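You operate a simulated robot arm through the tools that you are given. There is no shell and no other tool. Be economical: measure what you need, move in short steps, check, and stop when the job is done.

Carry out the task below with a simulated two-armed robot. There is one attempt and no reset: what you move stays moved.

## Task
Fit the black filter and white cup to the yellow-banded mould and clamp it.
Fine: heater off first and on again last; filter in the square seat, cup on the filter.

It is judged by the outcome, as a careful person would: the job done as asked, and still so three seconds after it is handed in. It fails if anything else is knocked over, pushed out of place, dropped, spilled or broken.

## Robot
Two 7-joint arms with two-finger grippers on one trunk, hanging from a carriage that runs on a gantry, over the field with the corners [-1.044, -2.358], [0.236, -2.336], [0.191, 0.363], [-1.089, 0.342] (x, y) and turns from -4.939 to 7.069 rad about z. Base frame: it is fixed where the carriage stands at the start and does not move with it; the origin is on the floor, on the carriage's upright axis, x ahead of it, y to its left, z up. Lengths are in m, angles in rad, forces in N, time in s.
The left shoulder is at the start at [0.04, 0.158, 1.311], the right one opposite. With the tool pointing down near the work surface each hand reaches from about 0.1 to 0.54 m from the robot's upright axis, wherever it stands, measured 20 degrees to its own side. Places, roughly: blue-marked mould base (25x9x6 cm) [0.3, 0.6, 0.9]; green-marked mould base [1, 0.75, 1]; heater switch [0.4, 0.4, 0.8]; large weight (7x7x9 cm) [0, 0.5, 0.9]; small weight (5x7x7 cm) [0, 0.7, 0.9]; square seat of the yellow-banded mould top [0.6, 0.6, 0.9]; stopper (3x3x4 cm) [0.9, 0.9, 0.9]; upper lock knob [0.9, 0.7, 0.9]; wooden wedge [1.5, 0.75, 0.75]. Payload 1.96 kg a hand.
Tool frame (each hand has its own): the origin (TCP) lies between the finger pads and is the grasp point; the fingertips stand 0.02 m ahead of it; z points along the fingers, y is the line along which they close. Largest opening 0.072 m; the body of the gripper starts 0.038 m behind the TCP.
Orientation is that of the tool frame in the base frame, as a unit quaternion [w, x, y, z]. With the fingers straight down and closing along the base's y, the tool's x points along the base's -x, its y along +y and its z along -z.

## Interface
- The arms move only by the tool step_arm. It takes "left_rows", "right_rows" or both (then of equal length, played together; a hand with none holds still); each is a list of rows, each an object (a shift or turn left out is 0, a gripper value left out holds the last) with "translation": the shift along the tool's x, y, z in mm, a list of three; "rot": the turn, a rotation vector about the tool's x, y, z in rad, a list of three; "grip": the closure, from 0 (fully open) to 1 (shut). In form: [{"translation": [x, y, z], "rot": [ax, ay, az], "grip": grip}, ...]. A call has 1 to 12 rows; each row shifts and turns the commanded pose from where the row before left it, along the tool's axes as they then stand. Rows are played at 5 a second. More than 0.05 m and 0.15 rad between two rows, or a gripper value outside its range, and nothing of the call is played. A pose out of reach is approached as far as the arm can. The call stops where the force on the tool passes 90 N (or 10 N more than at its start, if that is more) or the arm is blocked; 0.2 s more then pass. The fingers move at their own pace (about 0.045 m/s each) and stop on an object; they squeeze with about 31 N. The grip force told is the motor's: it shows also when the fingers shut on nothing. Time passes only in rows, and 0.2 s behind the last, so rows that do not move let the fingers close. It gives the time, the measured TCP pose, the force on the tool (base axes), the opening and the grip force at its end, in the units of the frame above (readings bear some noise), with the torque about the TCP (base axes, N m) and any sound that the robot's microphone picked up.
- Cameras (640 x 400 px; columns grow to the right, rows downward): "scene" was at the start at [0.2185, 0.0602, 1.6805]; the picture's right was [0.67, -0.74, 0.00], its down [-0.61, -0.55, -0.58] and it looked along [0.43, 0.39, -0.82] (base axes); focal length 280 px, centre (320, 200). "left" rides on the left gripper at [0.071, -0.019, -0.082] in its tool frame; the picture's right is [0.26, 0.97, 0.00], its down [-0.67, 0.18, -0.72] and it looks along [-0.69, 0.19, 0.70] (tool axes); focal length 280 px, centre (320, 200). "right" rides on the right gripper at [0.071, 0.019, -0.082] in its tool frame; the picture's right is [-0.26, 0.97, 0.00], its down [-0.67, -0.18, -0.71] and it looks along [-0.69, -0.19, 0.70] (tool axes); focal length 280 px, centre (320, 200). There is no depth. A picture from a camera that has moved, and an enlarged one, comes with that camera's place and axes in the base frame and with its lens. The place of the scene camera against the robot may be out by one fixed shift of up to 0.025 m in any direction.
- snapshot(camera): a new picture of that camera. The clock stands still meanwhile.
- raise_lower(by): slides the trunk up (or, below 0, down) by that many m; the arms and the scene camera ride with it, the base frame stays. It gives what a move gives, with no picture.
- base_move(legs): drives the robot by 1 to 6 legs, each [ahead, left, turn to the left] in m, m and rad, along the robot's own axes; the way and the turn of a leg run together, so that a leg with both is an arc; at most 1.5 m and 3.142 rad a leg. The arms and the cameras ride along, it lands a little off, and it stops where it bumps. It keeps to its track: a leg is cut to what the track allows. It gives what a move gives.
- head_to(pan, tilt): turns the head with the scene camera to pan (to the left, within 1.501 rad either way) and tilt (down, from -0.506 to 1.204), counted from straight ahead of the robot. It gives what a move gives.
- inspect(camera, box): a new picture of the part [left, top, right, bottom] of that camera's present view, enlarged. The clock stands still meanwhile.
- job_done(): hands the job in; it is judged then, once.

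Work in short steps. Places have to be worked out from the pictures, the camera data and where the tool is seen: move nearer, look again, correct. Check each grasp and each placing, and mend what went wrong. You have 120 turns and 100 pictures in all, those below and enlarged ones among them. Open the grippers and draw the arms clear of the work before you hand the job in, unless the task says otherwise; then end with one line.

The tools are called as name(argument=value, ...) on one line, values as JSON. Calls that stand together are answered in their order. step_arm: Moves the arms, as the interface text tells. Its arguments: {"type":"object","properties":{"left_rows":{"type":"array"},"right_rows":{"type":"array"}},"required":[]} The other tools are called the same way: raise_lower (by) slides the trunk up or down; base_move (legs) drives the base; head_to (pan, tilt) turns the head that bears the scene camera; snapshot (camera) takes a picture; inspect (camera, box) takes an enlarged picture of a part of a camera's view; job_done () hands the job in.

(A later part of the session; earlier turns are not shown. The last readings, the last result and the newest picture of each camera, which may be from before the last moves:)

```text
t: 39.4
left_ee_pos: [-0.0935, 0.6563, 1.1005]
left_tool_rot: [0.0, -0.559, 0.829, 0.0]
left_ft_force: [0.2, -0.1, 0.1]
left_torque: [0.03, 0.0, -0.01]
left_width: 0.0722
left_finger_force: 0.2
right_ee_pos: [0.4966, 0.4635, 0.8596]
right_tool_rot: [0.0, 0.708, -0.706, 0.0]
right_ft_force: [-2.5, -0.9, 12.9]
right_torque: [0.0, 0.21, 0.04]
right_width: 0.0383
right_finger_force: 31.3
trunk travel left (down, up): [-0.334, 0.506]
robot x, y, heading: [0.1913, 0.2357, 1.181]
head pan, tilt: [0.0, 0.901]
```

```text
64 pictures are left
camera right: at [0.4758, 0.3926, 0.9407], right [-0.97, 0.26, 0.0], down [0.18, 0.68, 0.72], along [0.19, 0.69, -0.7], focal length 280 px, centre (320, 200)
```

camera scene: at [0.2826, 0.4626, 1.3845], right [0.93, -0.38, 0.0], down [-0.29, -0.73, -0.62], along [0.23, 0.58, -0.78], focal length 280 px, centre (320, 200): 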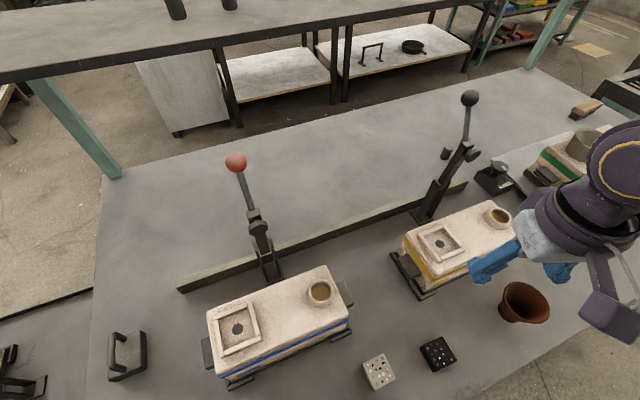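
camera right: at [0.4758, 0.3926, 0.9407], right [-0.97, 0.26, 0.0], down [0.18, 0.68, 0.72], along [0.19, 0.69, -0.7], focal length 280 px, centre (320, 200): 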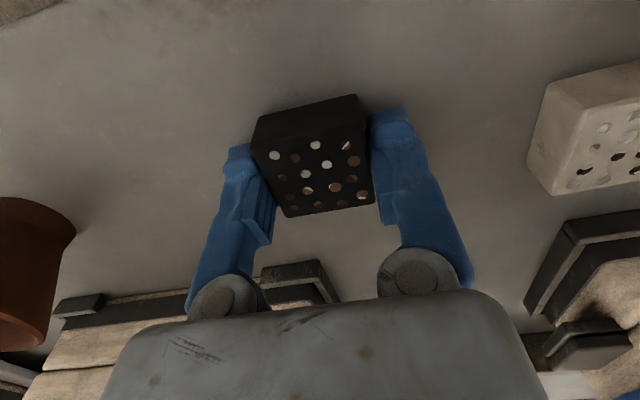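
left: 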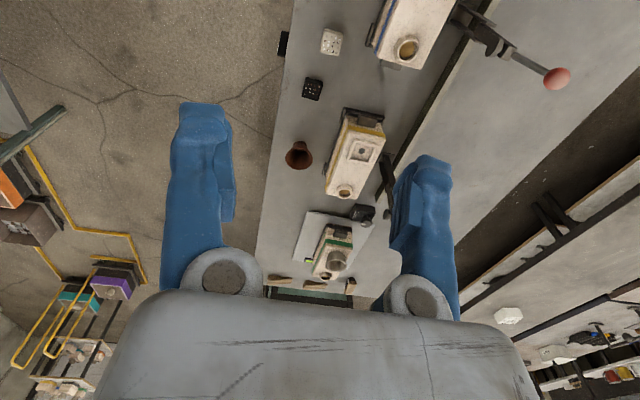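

The filter is gripped (38 mm). I'll lift it and carry it to hover above the seat.

step_arm(right_rows=[{"translation": [0, 0, -40]}, {"translation": [0, 0, -45]}, {"translation": [0, 0, -45]}, {"translation": [0, 0, -40]}, {"translation": [-33, -17, 0]}, {"translation": [-33, -17, 0]}, {"translation": [-33, -17, 0]}, {"translation": [-33, -17, 0]}])

snapshot(camera="right")

snapshot(camera="scene")

```text
t: 41.2
left_ee_pos: [-0.094, 0.6569, 1.1009]
left_tool_rot: [0.0, -0.559, 0.829, 0.002]
left_ft_force: [0.0, -0.1, 1.0]
left_torque: [-0.01, -0.01, -0.03]
left_width: 0.0721
left_finger_force: 0.0
right_ee_pos: [0.5675, 0.6036, 1.0295]
right_tool_rot: [0.0, 0.707, -0.707, 0.001]
right_ft_force: [-0.7, 0.6, -0.9]
right_torque: [0.0, 0.0, -0.01]
right_width: 0.0381
right_finger_force: 31.3
right hand out of reach, approached as far as the arm can: row 3
trunk travel left (down, up): [-0.334, 0.506]
robot x, y, heading: [0.1882, 0.2315, 1.192]
head pan, tilt: [0.0, 0.901]
```

```text
63 pictures are left
camera right: at [0.5484, 0.5341, 1.1097], right [-0.97, 0.26, 0.0], down [0.18, 0.68, 0.71], along [0.19, 0.69, -0.7], focal length 280 px, centre (320, 200)
```

right: 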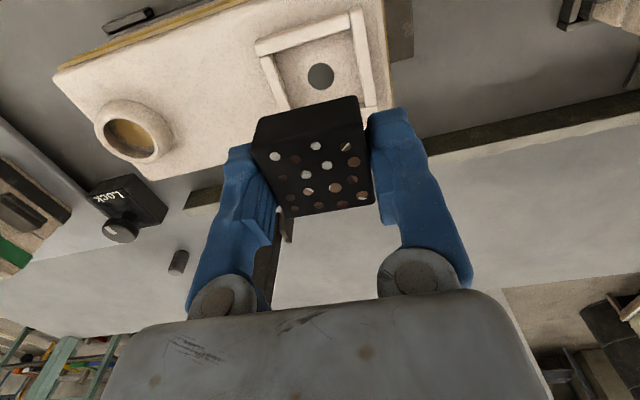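

```text
62 pictures are left
camera scene: at [0.2827, 0.463, 1.3846], right [0.93, -0.38, 0.0], down [-0.29, -0.73, -0.62], along [0.23, 0.58, -0.78], focal length 280 px, centre (320, 200)
```

scene: 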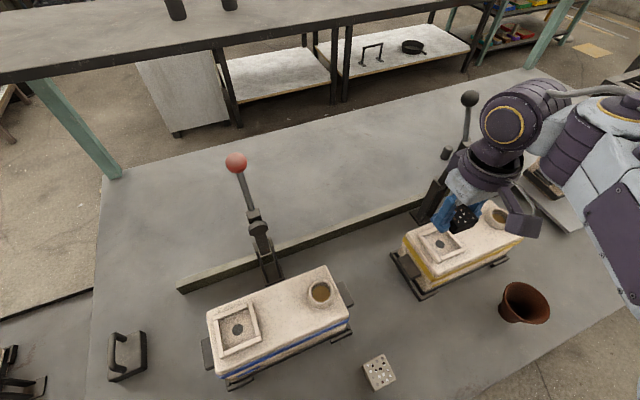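

The seat hole centre is confirmed at about (0.567, 0.6005, 0.935). I'll zoom in to check the seat's yaw before inserting.

inspect(camera="right", box=[220, 0, 420, 125])

```text
3.20 times, centred on (320, 62) of right
camera zoom: at [0.5484, 0.5341, 1.1097], right [-0.97, 0.26, 0.0], down [0.18, 0.68, 0.71], along [0.19, 0.69, -0.7], focal length 897 px, centre (320, 640)
```

zoom: 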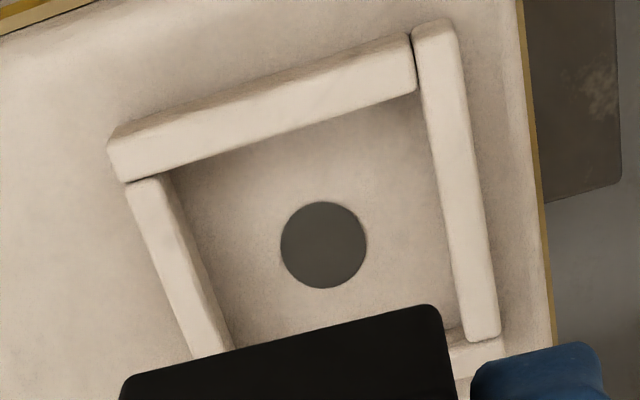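

The seat's inner opening is about 44 mm, centred at (0.567, 0.602) and square with the base, against a filter of about 39 mm. I'll shift 3.6/1.3 mm, descend to just above the rim and check.

step_arm(right_rows=[{"translation": [3.0, 1.3, 0]}, {"translation": [0, 0, 25]}, {"translation": [0, 0, 15]}, {}])

snapshot(camera="right")

inspect(camera="scene", box=[380, 160, 540, 300])

```text
t: 42.2
left_ee_pos: [-0.0945, 0.6562, 1.1001]
left_tool_rot: [0.0, -0.559, 0.829, 0.0]
left_ft_force: [-0.2, 0.7, -0.2]
left_torque: [0.01, 0.02, 0.03]
left_width: 0.0718
left_finger_force: 0.0
right_ee_pos: [0.568, 0.5995, 0.9855]
right_tool_rot: [0.001, 0.708, -0.707, 0.001]
right_ft_force: [-0.5, -0.4, 0.4]
right_torque: [-0.01, -0.01, 0.01]
right_width: 0.0383
right_finger_force: 30.6
trunk travel left (down, up): [-0.334, 0.506]
robot x, y, heading: [0.1877, 0.2329, 1.185]
head pan, tilt: [0.0, 0.901]
```

```text
60 pictures are left
camera right: at [0.5477, 0.5293, 1.0672], right [-0.97, 0.26, 0.0], down [0.18, 0.68, 0.71], along [0.19, 0.69, -0.7], focal length 280 px, centre (320, 200)
```

right: 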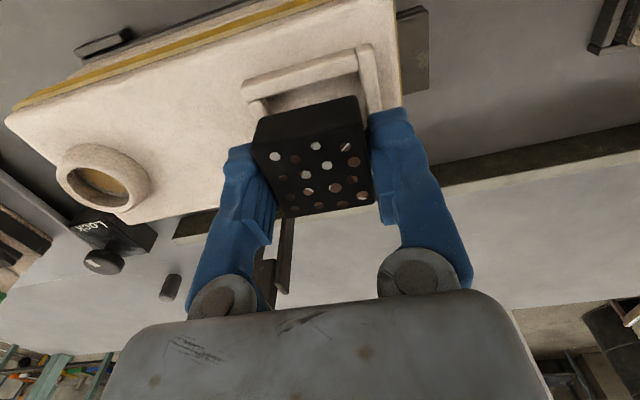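

```text
2.86 times, centred on (460, 230) of scene
camera zoom: at [0.2825, 0.4626, 1.3845], right [0.93, -0.38, 0.0], down [-0.29, -0.73, -0.62], along [0.23, 0.58, -0.78], focal length 800 px, centre (-80, 114)
```

zoom: 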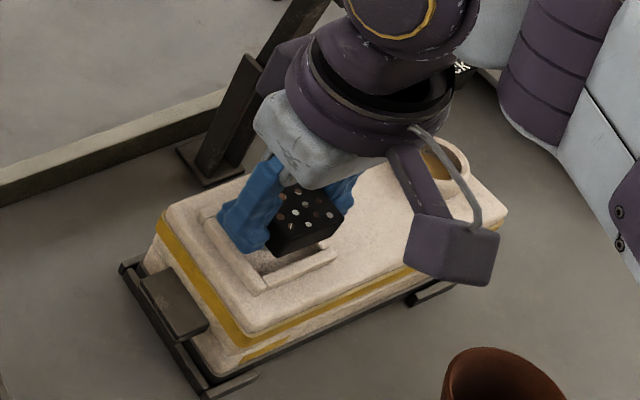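

I'll zoom in to check the filter's alignment with the rails.

inspect(camera="right", box=[220, 30, 420, 230])

```text
2.00 times, centred on (320, 130) of right
camera zoom: at [0.5477, 0.5293, 1.0672], right [-0.97, 0.26, 0.0], down [0.18, 0.68, 0.71], along [0.19, 0.69, -0.7], focal length 561 px, centre (320, 340)
```

zoom: 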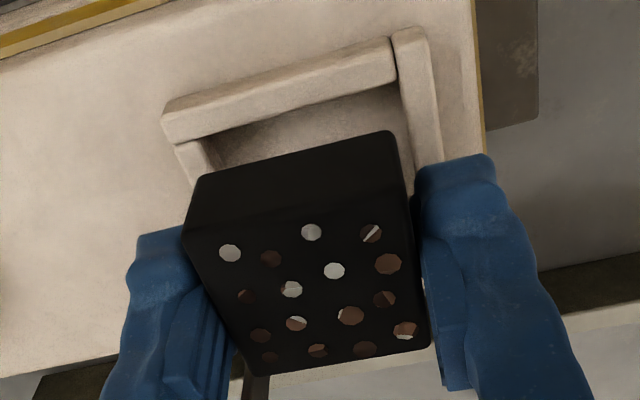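

By measured width, the filter's bottom is level with my fingertips, so the table is at about 0.84 and the tips touched it during the grasp. The fingers would hit the seat rails. I'll put the filter back on the table and regrip it ~10 mm higher.

step_arm(right_rows=[{"translation": [0, 0, -45]}, {"translation": [34, 18, 0]}, {"translation": [34, 18, 0]}, {"translation": [34, 18, 0]}, {"translation": [34, 17.5, 0]}, {"translation": [0, 0, 45]}, {"translation": [0, 0, 45]}, {"translation": [0, 0, 45]}, {"translation": [0, 0, 25]}, {}])

```text
t: 44.4
left_ee_pos: [-0.0935, 0.6559, 1.0989]
left_tool_rot: [0.001, -0.559, 0.829, 0.0]
left_ft_force: [0.3, 0.7, 0.6]
left_torque: [-0.04, -0.01, -0.01]
left_width: 0.0718
left_finger_force: 0.0
right_ee_pos: [0.4997, 0.4717, 0.873]
right_tool_rot: [-0.004, -0.702, 0.712, 0.018]
right_ft_force: [0.5, -0.8, -0.6]
right_torque: [-0.01, -0.03, -0.03]
right_width: 0.0381
right_finger_force: 30.6
right hand out of reach, approached as far as the arm can: row 6
trunk travel left (down, up): [-0.334, 0.506]
robot x, y, heading: [0.1898, 0.2337, 1.186]
head pan, tilt: [0.0, 0.901]
```

I'm slightly tilted and 13 mm above the table; I'll correct the tilt and lower until contact.

step_arm(right_rows=[{"rot": [0.031, 0.02, -0.016]}, {"translation": [0, 0, 6]}, {"translation": [0, 0, 5]}, {}])

```text
t: 45.4
left_ee_pos: [-0.0932, 0.6565, 1.1006]
left_tool_rot: [0.001, -0.559, 0.829, 0.0]
left_ft_force: [0.3, -0.2, 0.1]
left_torque: [-0.01, 0.01, 0.01]
left_width: 0.072
left_finger_force: 0.0
right_ee_pos: [0.4999, 0.4706, 0.8613]
right_tool_rot: [0.004, 0.707, -0.707, -0.002]
right_ft_force: [0.1, -0.1, -0.2]
right_torque: [-0.03, 0.03, -0.04]
right_width: 0.0381
right_finger_force: 31.1
trunk travel left (down, up): [-0.334, 0.506]
robot x, y, heading: [0.187, 0.2375, 1.192]
head pan, tilt: [0.0, 0.901]
```

step_arm(right_rows=[{"translation": [0, 0, 1.5]}, {"translation": [0, 0, 1.5]}, {}])

```text
t: 46.2
left_ee_pos: [-0.0937, 0.6558, 1.1015]
left_tool_rot: [0.001, -0.559, 0.829, 0.0]
left_ft_force: [-0.7, -0.4, 0.3]
left_torque: [-0.01, 0.04, -0.01]
left_width: 0.072
left_finger_force: 0.0
right_ee_pos: [0.5006, 0.4699, 0.8596]
right_tool_rot: [0.001, 0.708, -0.706, 0.006]
right_ft_force: [-10.9, -10.1, 62.2]
right_torque: [0.14, 0.95, -0.13]
right_width: 0.038
right_finger_force: 31.0
trunk travel left (down, up): [-0.334, 0.506]
robot x, y, heading: [0.1863, 0.2348, 1.187]
head pan, tilt: [0.0, 0.901]
```

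There is firm contact, so the filter is on the table at about 0.840. I'll release, rise ~12 mm and regrip its upper part.

step_arm(right_rows=[{"translation": [0, 0, -1.5]}, {"grip": 0.3}, {"grip": 0.2}, {}, {"translation": [0, 0, -11]}, {}])

inspect(camera="right", box=[180, 60, 480, 260])

```text
t: 47.6
left_ee_pos: [-0.0948, 0.6561, 1.0988]
left_tool_rot: [0.0, -0.559, 0.829, 0.0]
left_ft_force: [-0.4, 0.8, -0.6]
left_torque: [0.01, -0.02, -0.03]
left_width: 0.072
left_finger_force: 0.0
right_ee_pos: [0.4992, 0.4696, 0.8704]
right_tool_rot: [0.001, 0.71, -0.704, 0.011]
right_ft_force: [0.1, 0.4, -0.2]
right_torque: [0.01, 0.01, 0.0]
right_width: 0.0576
right_finger_force: 0.0
trunk travel left (down, up): [-0.334, 0.506]
robot x, y, heading: [0.1921, 0.2344, 1.185]
head pan, tilt: [0.0, 0.901]
```

```text
2.00 times, centred on (330, 160) of right
camera zoom: at [0.4783, 0.3999, 0.9528], right [-0.97, 0.25, -0.02], down [0.17, 0.69, 0.71], along [0.19, 0.68, -0.71], focal length 561 px, centre (300, 280)
```

zoom: 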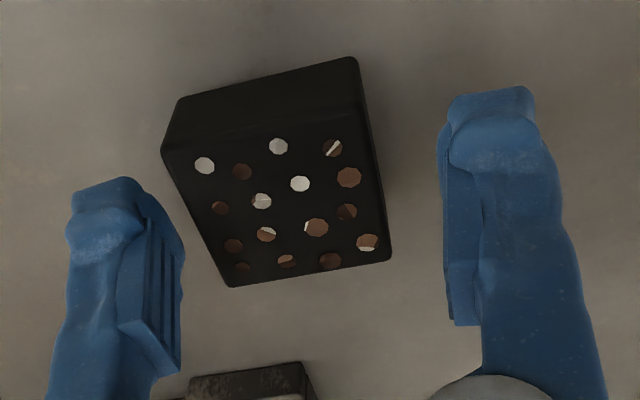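

The filter's top is centred at (0.500, 0.467), about 3 mm nearer than the TCP. I'll correct that and the slight tilt, then grip and lift.

step_arm(right_rows=[{"translation": [3, 0, 0], "rot": [-0.014, -0.017, 0.007]}, {"grip": 0.6}, {"grip": 1}, {"grip": 1}, {}])

inspect(camera="right", box=[180, 60, 480, 260])

```text
t: 48.8
left_ee_pos: [-0.0942, 0.6568, 1.1015]
left_tool_rot: [0.0, -0.559, 0.829, -0.001]
left_ft_force: [0.0, -0.7, -0.9]
left_torque: [0.03, 0.02, 0.01]
left_width: 0.0722
left_finger_force: 0.0
right_ee_pos: [0.4981, 0.4654, 0.8714]
right_tool_rot: [-0.005, 0.711, -0.703, 0.006]
right_ft_force: [-0.3, 0.1, 0.1]
right_torque: [-0.02, -0.01, 0.01]
right_width: 0.0383
right_finger_force: 30.9
trunk travel left (down, up): [-0.334, 0.506]
robot x, y, heading: [0.1908, 0.2333, 1.187]
head pan, tilt: [0.0, 0.901]
```

```text
2.00 times, centred on (330, 160) of right
camera zoom: at [0.4782, 0.3963, 0.9524], right [-0.97, 0.25, -0.01], down [0.17, 0.68, 0.72], along [0.19, 0.69, -0.7], focal length 561 px, centre (300, 280)
```

zoom: 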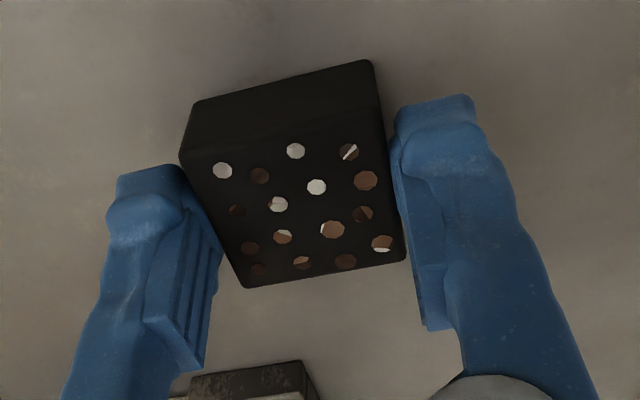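

Good grip on the filter's upper half. I'll lift it outward along a safe path and hover over the seat.

step_arm(right_rows=[{"translation": [0, 0, -25]}, {"translation": [0, 0, -25]}, {"translation": [-18, -9, -33]}, {"translation": [-18, -9, -33]}, {"translation": [-18, -9, -33], "rot": [-0.015, -0.001, 0.01]}, {"translation": [-27, -14, 0]}, {"translation": [-27, -14, 0]}, {"translation": [-27, -13.5, 0]}, {}])

inspect(camera="right", box=[220, 0, 420, 230])

```text
t: 50.8
left_ee_pos: [-0.0944, 0.6556, 1.1005]
left_tool_rot: [0.0, -0.56, 0.829, 0.001]
left_ft_force: [-0.2, -0.7, -1.2]
left_torque: [0.02, 0.04, 0.03]
left_width: 0.0721
left_finger_force: 0.1
right_ee_pos: [0.5665, 0.6022, 1.0168]
right_tool_rot: [0.0, -0.707, 0.707, -0.002]
right_ft_force: [0.5, -0.1, -0.5]
right_torque: [0.01, 0.01, -0.04]
right_width: 0.0381
right_finger_force: 31.2
trunk travel left (down, up): [-0.334, 0.506]
robot x, y, heading: [0.1902, 0.2336, 1.189]
head pan, tilt: [0.0, 0.901]
```

```text
1.74 times, centred on (320, 115) of right
camera zoom: at [0.5461, 0.5327, 1.0985], right [-0.97, 0.26, 0.0], down [0.18, 0.68, 0.71], along [0.19, 0.69, -0.7], focal length 488 px, centre (320, 348)
```

zoom: 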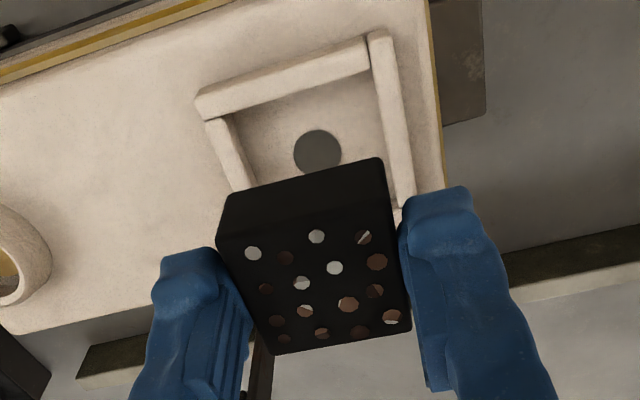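

Alignment: the filter centre is at (0.5654, 0.6045) and the seat at (0.566, 0.602). I'll shift 2.5 mm toward me and descend, slowly at the end.

step_arm(right_rows=[{"translation": [2.5, -0.5, 0]}, {"translation": [0, 0, 20]}, {"translation": [0, 0, 18]}, {}])

inspect(camera="right", box=[220, 0, 420, 230])

inspect(camera="scene", box=[400, 170, 520, 290])

```text
t: 51.8
left_ee_pos: [-0.0936, 0.6564, 1.0994]
left_tool_rot: [0.0, -0.559, 0.829, 0.0]
left_ft_force: [-0.5, -0.6, -0.3]
left_torque: [0.02, 0.01, 0.03]
left_width: 0.0721
left_finger_force: 0.1
right_ee_pos: [0.5663, 0.5986, 0.9818]
right_tool_rot: [0.001, 0.708, -0.706, 0.003]
right_ft_force: [-0.6, -0.5, -0.4]
right_torque: [-0.01, -0.02, 0.04]
right_width: 0.038
right_finger_force: 31.2
trunk travel left (down, up): [-0.334, 0.506]
robot x, y, heading: [0.1891, 0.2345, 1.191]
head pan, tilt: [0.0, 0.901]
```

```text
1.74 times, centred on (320, 115) of right
camera zoom: at [0.5472, 0.5281, 1.0625], right [-0.97, 0.26, 0.0], down [0.18, 0.68, 0.71], along [0.19, 0.69, -0.7], focal length 488 px, centre (320, 348)
```

zoom: 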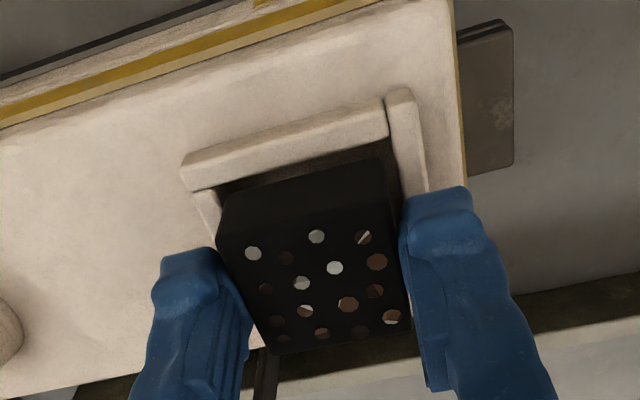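

```text
3.33 times, centred on (460, 230) of scene
camera zoom: at [0.2825, 0.4627, 1.3845], right [0.93, -0.38, 0.0], down [-0.29, -0.73, -0.62], along [0.23, 0.58, -0.78], focal length 933 px, centre (-147, 100)
```

zoom: 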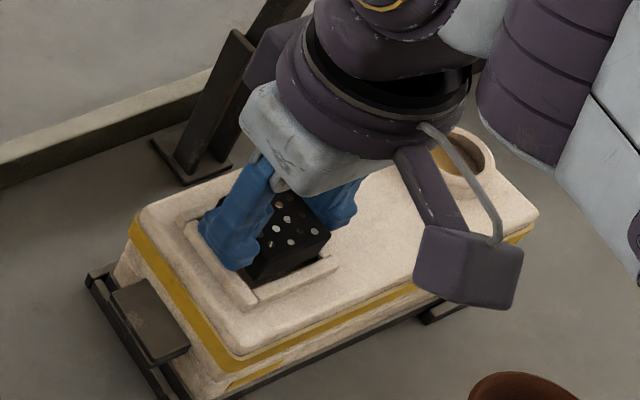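

The filter lines up with the opening, so I'll lower it in small steps until contact.

step_arm(right_rows=[{"translation": [0, 0, 4]}, {"translation": [0, 0, 3]}, {"translation": [0, 0, 2]}, {"translation": [0, 0, 2]}, {}])

inspect(camera="right", box=[220, 0, 420, 230])

```text
t: 53.0
left_ee_pos: [-0.0942, 0.6558, 1.0999]
left_tool_rot: [0.0, -0.559, 0.829, 0.0]
left_ft_force: [0.7, 0.8, 0.5]
left_torque: [-0.02, -0.02, 0.01]
left_width: 0.0722
left_finger_force: 0.1
right_ee_pos: [0.5666, 0.6003, 0.9715]
right_tool_rot: [-0.001, 0.708, -0.707, 0.002]
right_ft_force: [-3.3, -4.4, 16.2]
right_torque: [-0.08, 0.0, 0.03]
right_width: 0.0381
right_finger_force: 31.2
trunk travel left (down, up): [-0.334, 0.506]
robot x, y, heading: [0.1892, 0.2349, 1.188]
head pan, tilt: [0.0, 0.901]
```

```text
1.74 times, centred on (320, 115) of right
camera zoom: at [0.5471, 0.5298, 1.0522], right [-0.97, 0.26, 0.0], down [0.18, 0.68, 0.71], along [0.19, 0.69, -0.7], focal length 488 px, centre (320, 348)
```

zoom: 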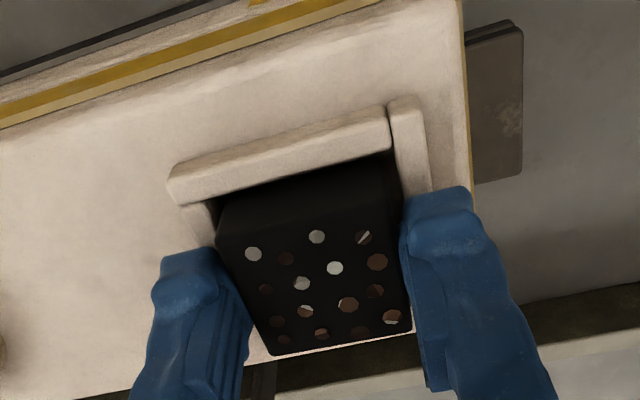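

Contact reads 16 N at a bottom height of about 0.9405. I'll press slightly to see whether it settles lower.

step_arm(right_rows=[{"translation": [0, 0, 1]}, {"translation": [0, 0, 1]}, {}])

inspect(camera="scene", box=[410, 200, 500, 290])

```text
t: 53.8
left_ee_pos: [-0.0926, 0.6564, 1.0992]
left_tool_rot: [0.001, -0.559, 0.829, 0.0]
left_ft_force: [0.8, -0.3, 0.4]
left_torque: [0.0, -0.01, -0.01]
left_width: 0.0718
left_finger_force: 0.0
right_ee_pos: [0.5677, 0.6008, 0.9701]
right_tool_rot: [-0.001, 0.707, -0.707, 0.003]
right_ft_force: [0.4, 0.6, 21.4]
right_torque: [0.03, 0.03, 0.01]
right_width: 0.0381
right_finger_force: 30.7
trunk travel left (down, up): [-0.334, 0.506]
robot x, y, heading: [0.1894, 0.2355, 1.189]
head pan, tilt: [0.0, 0.901]
```

```text
4.44 times, centred on (455, 245) of scene
camera zoom: at [0.2833, 0.4634, 1.3848], right [0.93, -0.38, 0.0], down [-0.29, -0.73, -0.62], along [0.23, 0.58, -0.78], focal length 1244 px, centre (-280, 0)
```

zoom: 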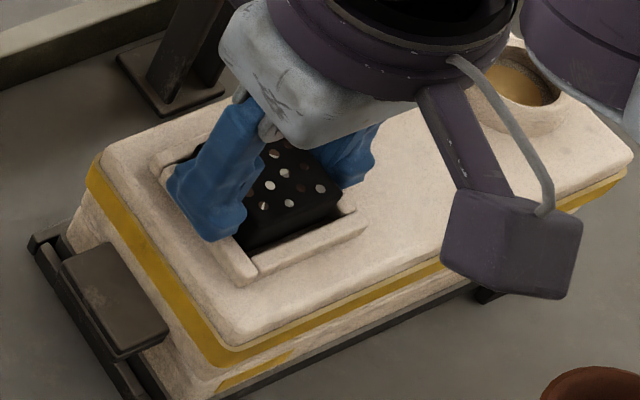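

The scene view shows the filter inside the rails. I'll release, rise and check.

step_arm(right_rows=[{"translation": [0, 0, -1]}, {"grip": 0.4}, {"grip": 0.25}, {}, {"translation": [0, 0, -25]}, {"translation": [0, 0, -30]}, {"translation": [0, 0, -30]}])

snapshot(camera="right")

```text
t: 55.4
left_ee_pos: [-0.0943, 0.6565, 1.1009]
left_tool_rot: [0.0, -0.559, 0.829, 0.0]
left_ft_force: [-0.1, 0.1, -0.3]
left_torque: [-0.05, 0.01, 0.02]
left_width: 0.0721
left_finger_force: 0.0
right_ee_pos: [0.5656, 0.5975, 1.0542]
right_tool_rot: [0.001, 0.708, -0.706, 0.001]
right_ft_force: [-0.8, -0.1, -0.4]
right_torque: [0.0, 0.03, -0.02]
right_width: 0.0542
right_finger_force: 0.0
trunk travel left (down, up): [-0.334, 0.506]
robot x, y, heading: [0.1884, 0.2299, 1.19]
head pan, tilt: [0.0, 0.901]
```

```text
50 pictures are left
camera right: at [0.5461, 0.5287, 1.1361], right [-0.97, 0.26, 0.0], down [0.18, 0.68, 0.71], along [0.19, 0.69, -0.7], focal length 280 px, centre (320, 200)
```

right: 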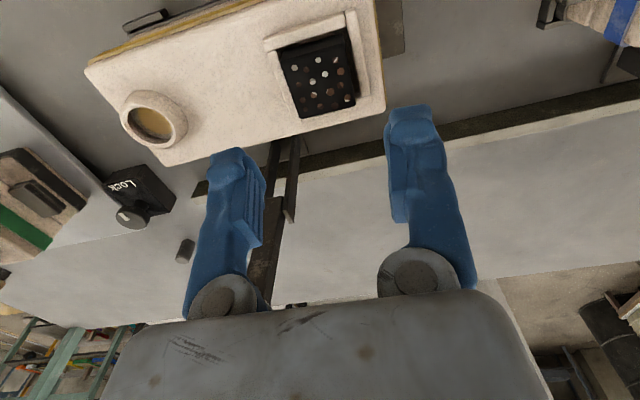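

The filter is properly seated. Now for the white cup near (0.20, 0.445): I'll shift the base left so the cup lies where the right hand works well.

base_move(legs=[[-0.154, 0.25, 0]])

snapshot(camera="right")

snapshot(camera="scene")

```text
t: 57.4
left_ee_pos: [-0.3876, 0.5969, 1.1016]
left_tool_rot: [0.0, -0.562, 0.827, 0.0]
left_ft_force: [-0.4, 0.4, 0.0]
left_torque: [0.0, 0.03, 0.01]
left_width: 0.0721
left_finger_force: 0.0
right_ee_pos: [0.2734, 0.5453, 1.0553]
right_tool_rot: [0.001, 0.71, -0.704, 0.003]
right_ft_force: [-0.9, 0.1, -0.3]
right_torque: [0.0, -0.04, -0.02]
right_width: 0.0539
right_finger_force: 0.1
trunk travel left (down, up): [-0.334, 0.506]
robot x, y, heading: [-0.0988, 0.1749, 1.195]
head pan, tilt: [0.0, 0.901]
```

```text
49 pictures are left
camera right: at [0.2535, 0.4754, 1.1356], right [-0.97, 0.25, 0.0], down [0.18, 0.68, 0.71], along [0.18, 0.69, -0.7], focal length 280 px, centre (320, 200)
```

right: 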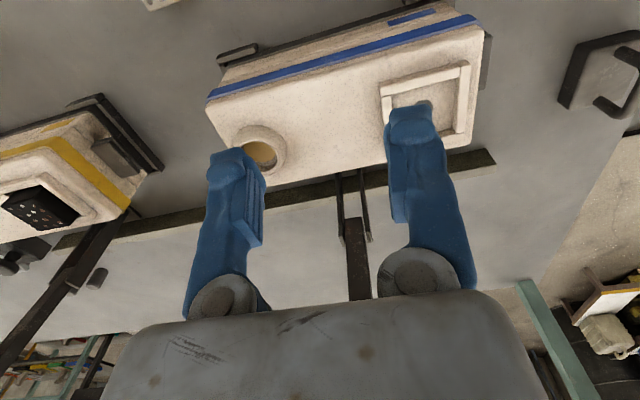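

```text
48 pictures are left
camera scene: at [-0.0093, 0.4073, 1.3844], right [0.93, -0.37, 0.0], down [-0.29, -0.73, -0.62], along [0.23, 0.58, -0.78], focal length 280 px, centre (320, 200)
```

scene: 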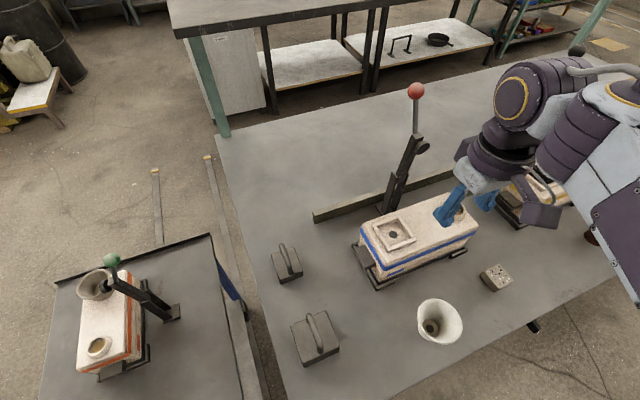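

The cup rim is near (0.204, 0.44) and looks about 75 mm wide, more than my 72 mm opening, so I must grip lower on the cone. I'll back the base up a bit to bring the hand camera over the cup.

base_move(legs=[[-0.13, 0, 0]])

step_arm(right_rows=[{"translation": [15, 15, 20], "grip": 0}, {"translation": [15, 15, 20], "grip": 0}])

snapshot(camera="right")

inspect(camera="scene", box=[340, 190, 500, 350])

```text
t: 58.7
left_ee_pos: [-0.4345, 0.4776, 1.101]
left_tool_rot: [0.001, -0.563, 0.827, 0.0]
left_ft_force: [0.6, 0.1, 0.2]
left_torque: [-0.02, 0.03, 0.01]
left_width: 0.0721
left_finger_force: 0.1
right_ee_pos: [0.2254, 0.4259, 1.0532]
right_tool_rot: [0.002, 0.711, -0.703, 0.001]
right_ft_force: [-0.1, -0.1, 0.9]
right_torque: [0.02, -0.04, -0.02]
right_width: 0.0541
right_finger_force: 0.2
trunk travel left (down, up): [-0.334, 0.506]
robot x, y, heading: [-0.1491, 0.0587, 1.192]
head pan, tilt: [0.0, 0.901]
```

```text
t: 59.3
left_ee_pos: [-0.4352, 0.4791, 1.0992]
left_tool_rot: [0.0, -0.562, 0.827, 0.001]
left_ft_force: [0.1, 0.0, -1.1]
left_torque: [-0.03, 0.02, -0.01]
left_width: 0.0719
left_finger_force: 0.1
right_ee_pos: [0.1967, 0.3973, 1.0132]
right_tool_rot: [0.001, 0.711, -0.703, 0.001]
right_ft_force: [-0.8, -0.3, -0.8]
right_torque: [0.02, 0.02, -0.01]
right_width: 0.0718
right_finger_force: 0.0
trunk travel left (down, up): [-0.334, 0.506]
robot x, y, heading: [-0.1451, 0.0542, 1.19]
head pan, tilt: [0.0, 0.901]
```

```text
47 pictures are left
camera right: at [0.1777, 0.3271, 1.0938], right [-0.97, 0.25, 0.0], down [0.17, 0.68, 0.71], along [0.18, 0.69, -0.7], focal length 280 px, centre (320, 200)
```

right: 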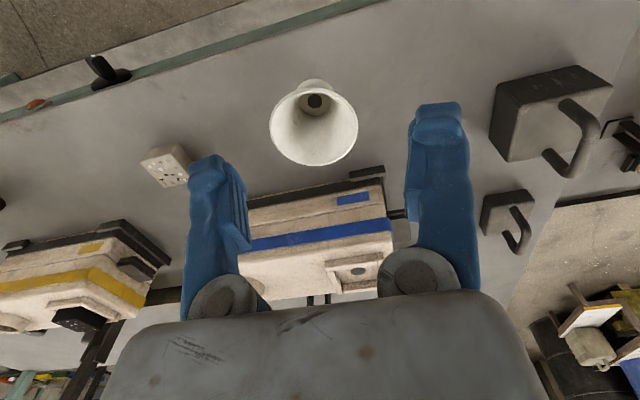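

```text
2.50 times, centred on (420, 270) of scene
camera zoom: at [-0.0564, 0.2884, 1.3844], right [0.93, -0.37, 0.0], down [-0.29, -0.73, -0.62], along [0.23, 0.58, -0.78], focal length 700 px, centre (70, 25)
```

zoom: 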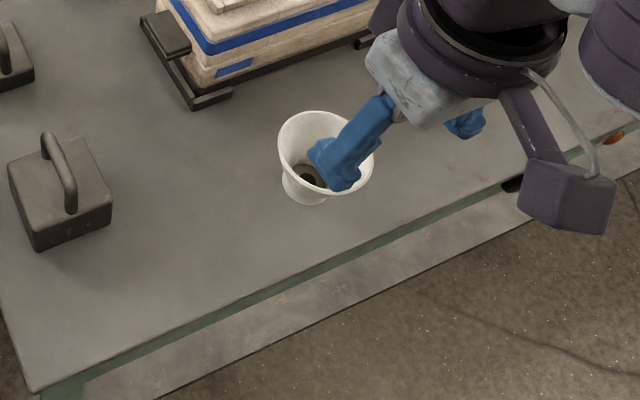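

The rim is triangulated at (0.214, 0.442, 0.889) with a diameter of about 72 mm, and the cup is about 5 cm tall. I plan to pinch the cup's wall with the tool tilted parallel to it, so I'll zoom in for the shape.

inspect(camera="right", box=[250, 60, 380, 180])

```text
3.33 times, centred on (315, 120) of right
camera zoom: at [0.1777, 0.3271, 1.0938], right [-0.97, 0.25, 0.0], down [0.17, 0.68, 0.71], along [0.18, 0.69, -0.7], focal length 935 px, centre (337, 467)
```

zoom: 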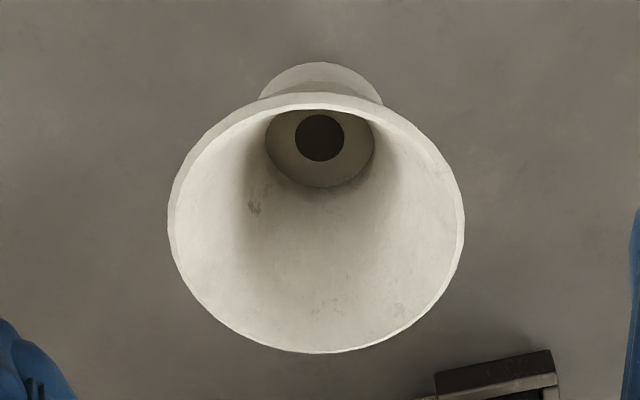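

The cup tapers about 20°, with its base about 36 mm in diameter and its axis near (0.213, 0.440). I'll tilt the tool 0.35 rad, half-close it, and go to a pre-grasp above the −x wall.

step_arm(right_rows=[{"rot": [0.117, 0, 0], "grip": 0.55}, {"rot": [0.117, 0, 0]}, {"rot": [0.116, 0, 0]}, {"translation": [-14.2, 19.5, 15.7]}, {"translation": [-14.2, 19.5, 15.7]}, {"translation": [-14.2, 19.5, 15.7]}, {}])

snapshot(camera="right")

inspect(camera="scene", box=[340, 190, 500, 350])

```text
t: 60.9
left_ee_pos: [-0.4338, 0.4783, 1.1001]
left_tool_rot: [0.0, -0.562, 0.827, 0.0]
left_ft_force: [-0.3, -0.7, -0.1]
left_torque: [0.05, -0.01, -0.02]
left_width: 0.0717
left_finger_force: 0.0
right_ee_pos: [0.1698, 0.4371, 0.953]
right_tool_rot: [0.111, -0.692, 0.705, -0.108]
right_ft_force: [-0.7, 0.2, -0.5]
right_torque: [0.01, 0.0, 0.03]
right_width: 0.0324
right_finger_force: 0.0
trunk travel left (down, up): [-0.334, 0.506]
robot x, y, heading: [-0.148, 0.0567, 1.197]
head pan, tilt: [0.0, 0.901]
```

```text
44 pictures are left
camera right: at [0.1235, 0.3667, 1.0223], right [-0.91, 0.28, -0.29], down [-0.03, 0.67, 0.74], along [0.4, 0.69, -0.6], focal length 280 px, centre (320, 200)
```

right: 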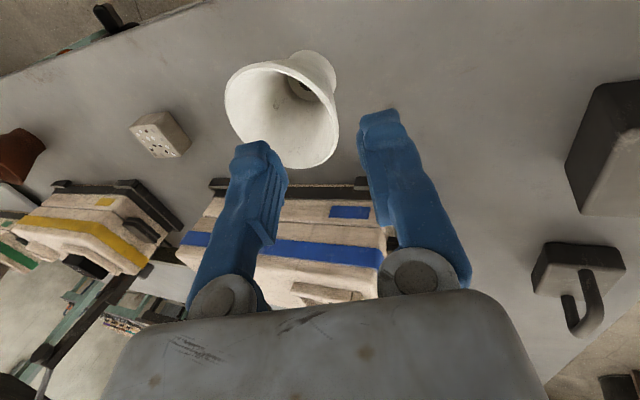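

```text
2.50 times, centred on (420, 270) of scene
camera zoom: at [-0.0561, 0.2884, 1.3845], right [0.93, -0.37, 0.0], down [-0.29, -0.73, -0.62], along [0.23, 0.58, -0.78], focal length 700 px, centre (70, 25)
```

zoom: 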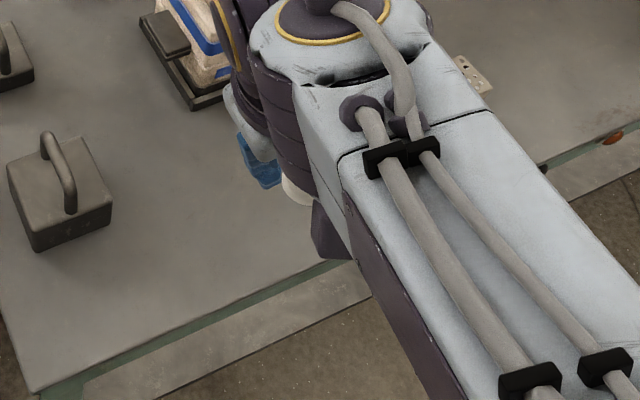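

Rim centre refined to (0.214, 0.443, 0.889). I'll align the finger gap with the −x wall and go down along the wall.

step_arm(right_rows=[{"translation": [-6, 10, 0]}, {"translation": [0, 0, 20]}, {"translation": [0, 0, 20]}, {}])

snapshot(camera="right")

```text
t: 61.9
left_ee_pos: [-0.4345, 0.4788, 1.1001]
left_tool_rot: [-0.001, -0.562, 0.827, 0.0]
left_ft_force: [-0.3, 0.2, 0.0]
left_torque: [-0.03, 0.0, -0.01]
left_width: 0.072
left_finger_force: 0.0
right_ee_pos: [0.1642, 0.4436, 0.9123]
right_tool_rot: [0.12, -0.696, 0.697, -0.12]
right_ft_force: [-0.3, -0.4, -0.4]
right_torque: [0.02, 0.02, -0.02]
right_width: 0.0324
right_finger_force: 0.0
trunk travel left (down, up): [-0.334, 0.506]
robot x, y, heading: [-0.1459, 0.0597, 1.195]
head pan, tilt: [0.0, 0.901]
```

```text
42 pictures are left
camera right: at [0.1188, 0.3737, 0.9816], right [-0.91, 0.26, -0.32], down [-0.07, 0.67, 0.74], along [0.41, 0.69, -0.6], focal length 280 px, centre (320, 200)
```

right: 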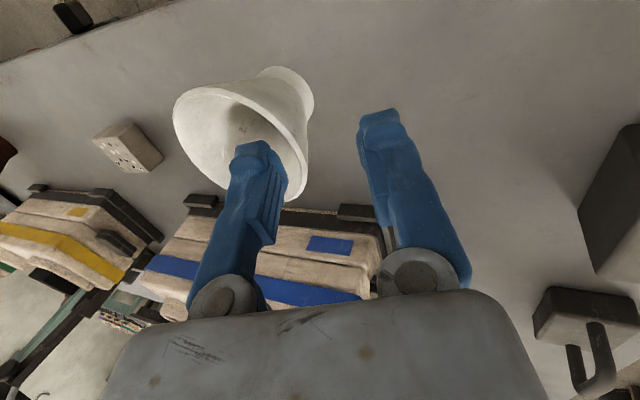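

The gap sits ~7 mm too far outward, so I'll shift in and finish the descent.

step_arm(right_rows=[{"translation": [0, -6.8, 0]}, {"translation": [0, 0, 14]}, {"translation": [0, 0, 13]}, {}])

snapshot(camera="right")

```text
t: 62.9
left_ee_pos: [-0.4353, 0.4787, 1.0997]
left_tool_rot: [0.001, -0.563, 0.827, 0.0]
left_ft_force: [0.1, 0.0, 0.3]
left_torque: [-0.01, 0.0, 0.01]
left_width: 0.0719
left_finger_force: 0.0
right_ee_pos: [0.1778, 0.4437, 0.8859]
right_tool_rot: [-0.124, 0.7, -0.692, 0.126]
right_ft_force: [0.0, -0.1, -0.9]
right_torque: [-0.01, 0.0, 0.02]
right_width: 0.0324
right_finger_force: 0.0
trunk travel left (down, up): [-0.334, 0.506]
robot x, y, heading: [-0.1461, 0.0565, 1.197]
head pan, tilt: [0.0, 0.901]
```

```text
41 pictures are left
camera right: at [0.1314, 0.3745, 0.9555], right [-0.91, 0.25, -0.34], down [-0.08, 0.68, 0.73], along [0.41, 0.69, -0.59], focal length 280 px, centre (320, 200)
```

right: 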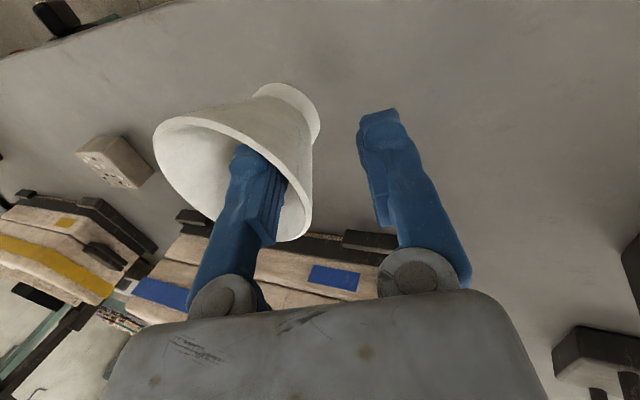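

Projecting the TCP shows the wall about 3 mm inward of the gap centre. I'll shift 3 mm and close gently.

step_arm(right_rows=[{"translation": [0, -3, 0]}, {"grip": 0.8}, {"grip": 0.9}, {"grip": 1}, {"grip": 1}, {}])

snapshot(camera="right")

```text
t: 64.3
left_ee_pos: [-0.435, 0.4782, 1.0991]
left_tool_rot: [0.0, -0.563, 0.827, -0.001]
left_ft_force: [0.1, -0.3, 0.3]
left_torque: [0.02, 0.03, -0.03]
left_width: 0.0721
left_finger_force: 0.1
right_ee_pos: [0.1808, 0.4438, 0.8875]
right_tool_rot: [-0.124, 0.7, -0.692, 0.125]
right_ft_force: [1.0, 0.0, 0.0]
right_torque: [-0.04, -0.03, -0.02]
right_width: 0.0062
right_finger_force: 30.8
trunk travel left (down, up): [-0.334, 0.506]
robot x, y, heading: [-0.1453, 0.0601, 1.199]
head pan, tilt: [0.0, 0.901]
```

```text
40 pictures are left
camera right: at [0.134, 0.3737, 0.9571], right [-0.91, 0.25, -0.33], down [-0.08, 0.68, 0.73], along [0.41, 0.69, -0.59], focal length 280 px, centre (320, 200)
```

right: 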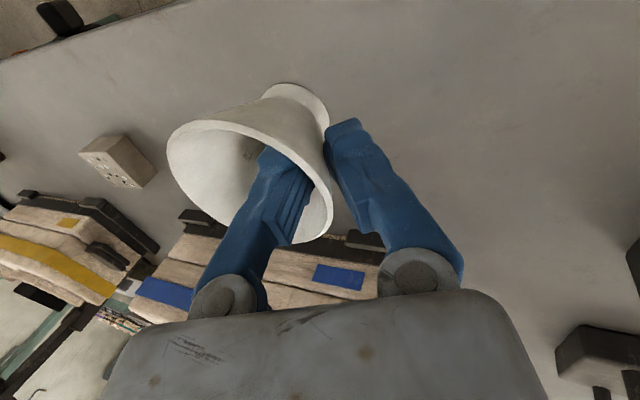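

The wall is gripped (6.2 mm) and the cup still looks upright. I'll lift straight up 80 mm and check.

step_arm(right_rows=[{"translation": [0, -7, -18.8]}, {"translation": [0, -7, -18.8]}, {"translation": [0, -14, -37.5]}, {"translation": [0, -14, -37.5]}, {}])

snapshot(camera="right")

```text
t: 65.5
left_ee_pos: [-0.4349, 0.4794, 1.1002]
left_tool_rot: [0.0, -0.562, 0.827, 0.0]
left_ft_force: [-0.1, -0.1, 0.3]
left_torque: [0.0, 0.02, -0.03]
left_width: 0.0718
left_finger_force: 0.1
right_ee_pos: [0.1823, 0.4436, 1.004]
right_tool_rot: [-0.12, 0.7, -0.694, 0.123]
right_ft_force: [0.6, 0.3, -0.1]
right_torque: [0.02, 0.01, -0.01]
right_width: 0.0061
right_finger_force: 30.6
trunk travel left (down, up): [-0.334, 0.506]
robot x, y, heading: [-0.1507, 0.0597, 1.19]
head pan, tilt: [0.0, 0.901]
```

```text
39 pictures are left
camera right: at [0.1369, 0.3746, 1.0739], right [-0.91, 0.25, -0.33], down [-0.07, 0.68, 0.73], along [0.41, 0.69, -0.6], focal length 280 px, centre (320, 200)
```

right: 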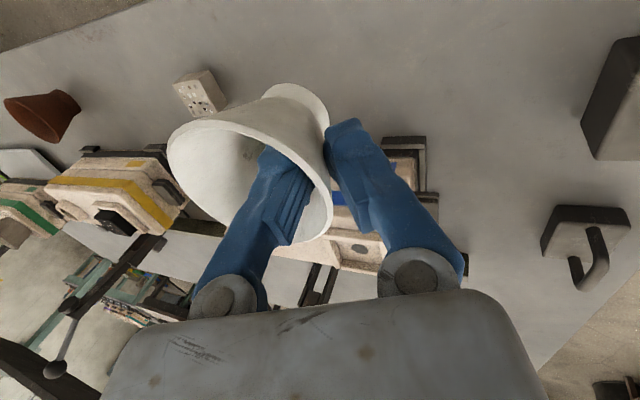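

The cup is held steadily. I'll raise it more for clearance and drive the base back toward the yellow mould.

step_arm(right_rows=[{"translation": [0, -10, -27]}, {"translation": [0, -10, -27]}, {}])

base_move(legs=[[0.262, -0.2505, 0]])

snapshot(camera="right")

snapshot(camera="scene")

```text
t: 66.3
left_ee_pos: [-0.4344, 0.4793, 1.1006]
left_tool_rot: [0.0, -0.563, 0.827, 0.0]
left_ft_force: [-0.1, 0.5, -0.1]
left_torque: [-0.01, -0.01, -0.02]
left_width: 0.0722
left_finger_force: 0.1
right_ee_pos: [0.179, 0.4444, 1.065]
right_tool_rot: [-0.124, 0.701, -0.692, 0.124]
right_ft_force: [-0.1, -0.8, -0.5]
right_torque: [-0.04, 0.04, 0.04]
right_width: 0.0061
right_finger_force: 31.1
trunk travel left (down, up): [-0.334, 0.506]
robot x, y, heading: [-0.145, 0.0576, 1.193]
head pan, tilt: [0.0, 0.901]
```

```text
t: 68.7
left_ee_pos: [-0.0984, 0.6316, 1.1008]
left_tool_rot: [0.0, -0.563, 0.827, 0.0]
left_ft_force: [0.6, 0.6, -0.4]
left_torque: [-0.02, 0.0, -0.05]
left_width: 0.0718
left_finger_force: 0.1
right_ee_pos: [0.5156, 0.5987, 1.0641]
right_tool_rot: [-0.124, 0.7, -0.692, 0.125]
right_ft_force: [-0.8, 0.4, -2.1]
right_torque: [0.0, 0.03, 0.03]
right_width: 0.0061
right_finger_force: 31.1
trunk travel left (down, up): [-0.334, 0.506]
robot x, y, heading: [0.1887, 0.2085, 1.195]
head pan, tilt: [0.0, 0.901]
```

```text
38 pictures are left
camera right: at [0.4682, 0.5277, 1.1332], right [-0.91, 0.25, -0.33], down [-0.08, 0.68, 0.73], along [0.41, 0.69, -0.59], focal length 280 px, centre (320, 200)
```

right: 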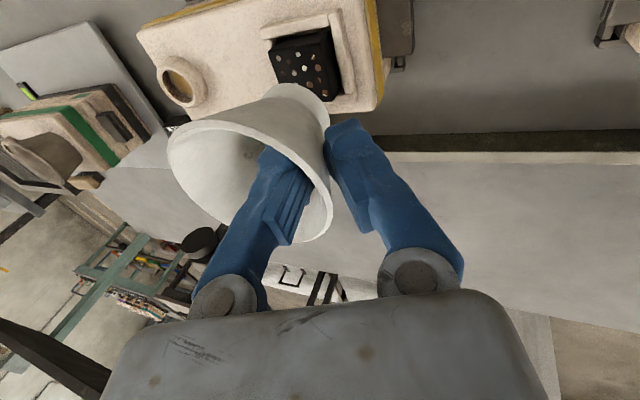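

```text
37 pictures are left
camera scene: at [0.2786, 0.4423, 1.3845], right [0.93, -0.37, 0.0], down [-0.29, -0.73, -0.62], along [0.23, 0.58, -0.78], focal length 280 px, centre (320, 200)
```

scene: 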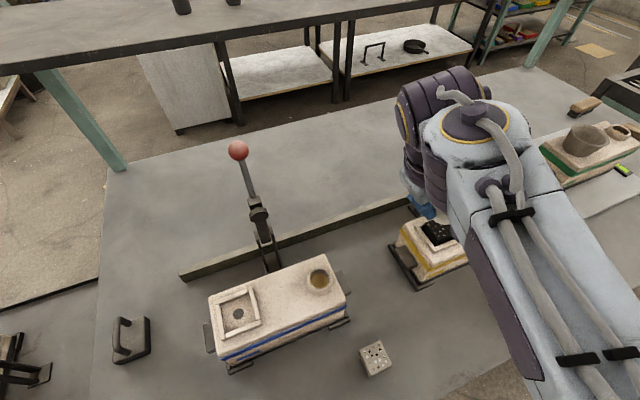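

In the hand, the cup axis is about 30 mm in +x from the TCP and the base is 47.5 mm below it. I'll move over the filter and lower to ~13 mm above its top.

step_arm(right_rows=[{"translation": [0, -18.2, 6.7]}, {"translation": [0, 7, 18.8]}, {"translation": [0, 6.9, 18.7]}, {}])

snapshot(camera="right")

inspect(camera="scene", box=[380, 190, 500, 290])

```text
t: 69.7
left_ee_pos: [-0.1013, 0.631, 1.1002]
left_tool_rot: [0.0, -0.563, 0.826, 0.0]
left_ft_force: [-0.1, -1.2, -0.3]
left_torque: [0.03, -0.01, -0.02]
left_width: 0.0719
left_finger_force: 0.0
right_ee_pos: [0.5325, 0.6002, 1.0243]
right_tool_rot: [-0.124, 0.7, -0.692, 0.124]
right_ft_force: [0.2, 0.9, -0.8]
right_torque: [-0.01, 0.04, 0.02]
right_width: 0.0062
right_finger_force: 31.2
trunk travel left (down, up): [-0.334, 0.506]
robot x, y, heading: [0.1885, 0.2116, 1.189]
head pan, tilt: [0.0, 0.901]
```

```text
36 pictures are left
camera right: at [0.4866, 0.5285, 1.0935], right [-0.91, 0.25, -0.33], down [-0.08, 0.68, 0.73], along [0.41, 0.69, -0.59], focal length 280 px, centre (320, 200)
```

right: 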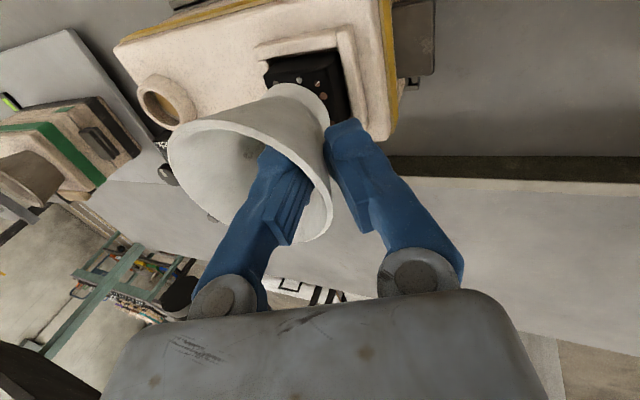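

```text
4.00 times, centred on (440, 240) of scene
camera zoom: at [0.2782, 0.4422, 1.3845], right [0.93, -0.37, 0.0], down [-0.29, -0.73, -0.62], along [0.23, 0.58, -0.78], focal length 1119 px, centre (-160, 40)
```

zoom: 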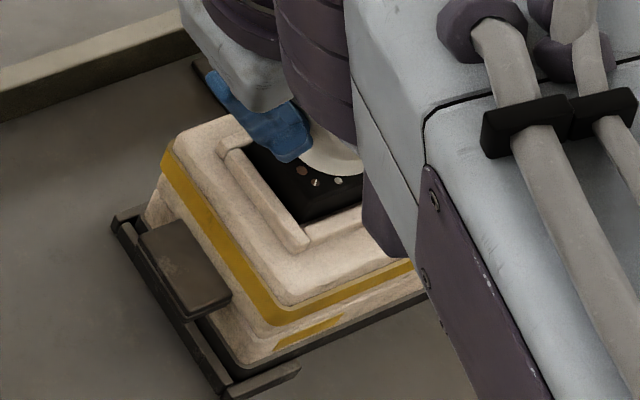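

inspect(camera="right", box=[230, 20, 380, 140])

```text
3.33 times, centred on (305, 80) of right
camera zoom: at [0.4866, 0.5285, 1.0935], right [-0.91, 0.25, -0.33], down [-0.08, 0.68, 0.73], along [0.41, 0.69, -0.59], focal length 935 px, centre (370, 600)
```

zoom: 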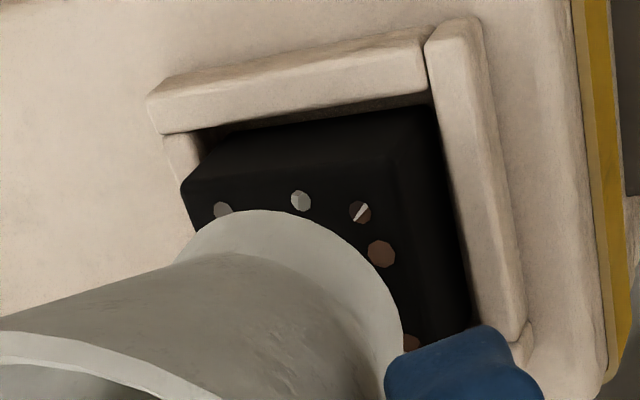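

The cup base centre (0.566, 0.600) nearly matches the filter centre (0.564, 0.5997). I'll make a 1.5 mm fix and then lower to contact.

step_arm(right_rows=[{"translation": [0, 1.4, -0.5]}, {"translation": [0, 3.1, 8.4]}, {"translation": [0, 0.7, 1.9]}, {"translation": [0, 0.5, 1.4]}, {}])

```text
t: 70.8
left_ee_pos: [-0.1002, 0.6324, 1.1001]
left_tool_rot: [0.0, -0.562, 0.827, 0.0]
left_ft_force: [-1.3, -0.5, -0.4]
left_torque: [0.0, -0.01, 0.01]
left_width: 0.0722
left_finger_force: 0.0
right_ee_pos: [0.531, 0.598, 1.0113]
right_tool_rot: [-0.124, 0.7, -0.692, 0.125]
right_ft_force: [-0.8, -0.7, -0.2]
right_torque: [0.03, 0.03, 0.01]
right_width: 0.0059
right_finger_force: 31.2
trunk travel left (down, up): [-0.334, 0.506]
robot x, y, heading: [0.1863, 0.209, 1.197]
head pan, tilt: [0.0, 0.901]
```

There's no contact yet, so I'll continue in ~1.5 mm steps.

step_arm(right_rows=[{"translation": [0, 0.5, 1.4]}, {"translation": [0, 0.5, 1.4]}, {}])

```text
t: 71.7
left_ee_pos: [-0.0986, 0.6327, 1.1001]
left_tool_rot: [0.0, -0.563, 0.827, 0.0]
left_ft_force: [0.6, 0.0, -0.2]
left_torque: [0.02, 0.01, 0.01]
left_width: 0.0723
left_finger_force: 0.0
right_ee_pos: [0.531, 0.5994, 1.009]
right_tool_rot: [-0.125, 0.7, -0.692, 0.124]
right_ft_force: [-0.3, -1.3, 4.6]
right_torque: [-0.02, -0.03, -0.04]
right_width: 0.0059
right_finger_force: 30.9
trunk travel left (down, up): [-0.334, 0.506]
robot x, y, heading: [0.1897, 0.2095, 1.198]
head pan, tilt: [0.0, 0.901]
```

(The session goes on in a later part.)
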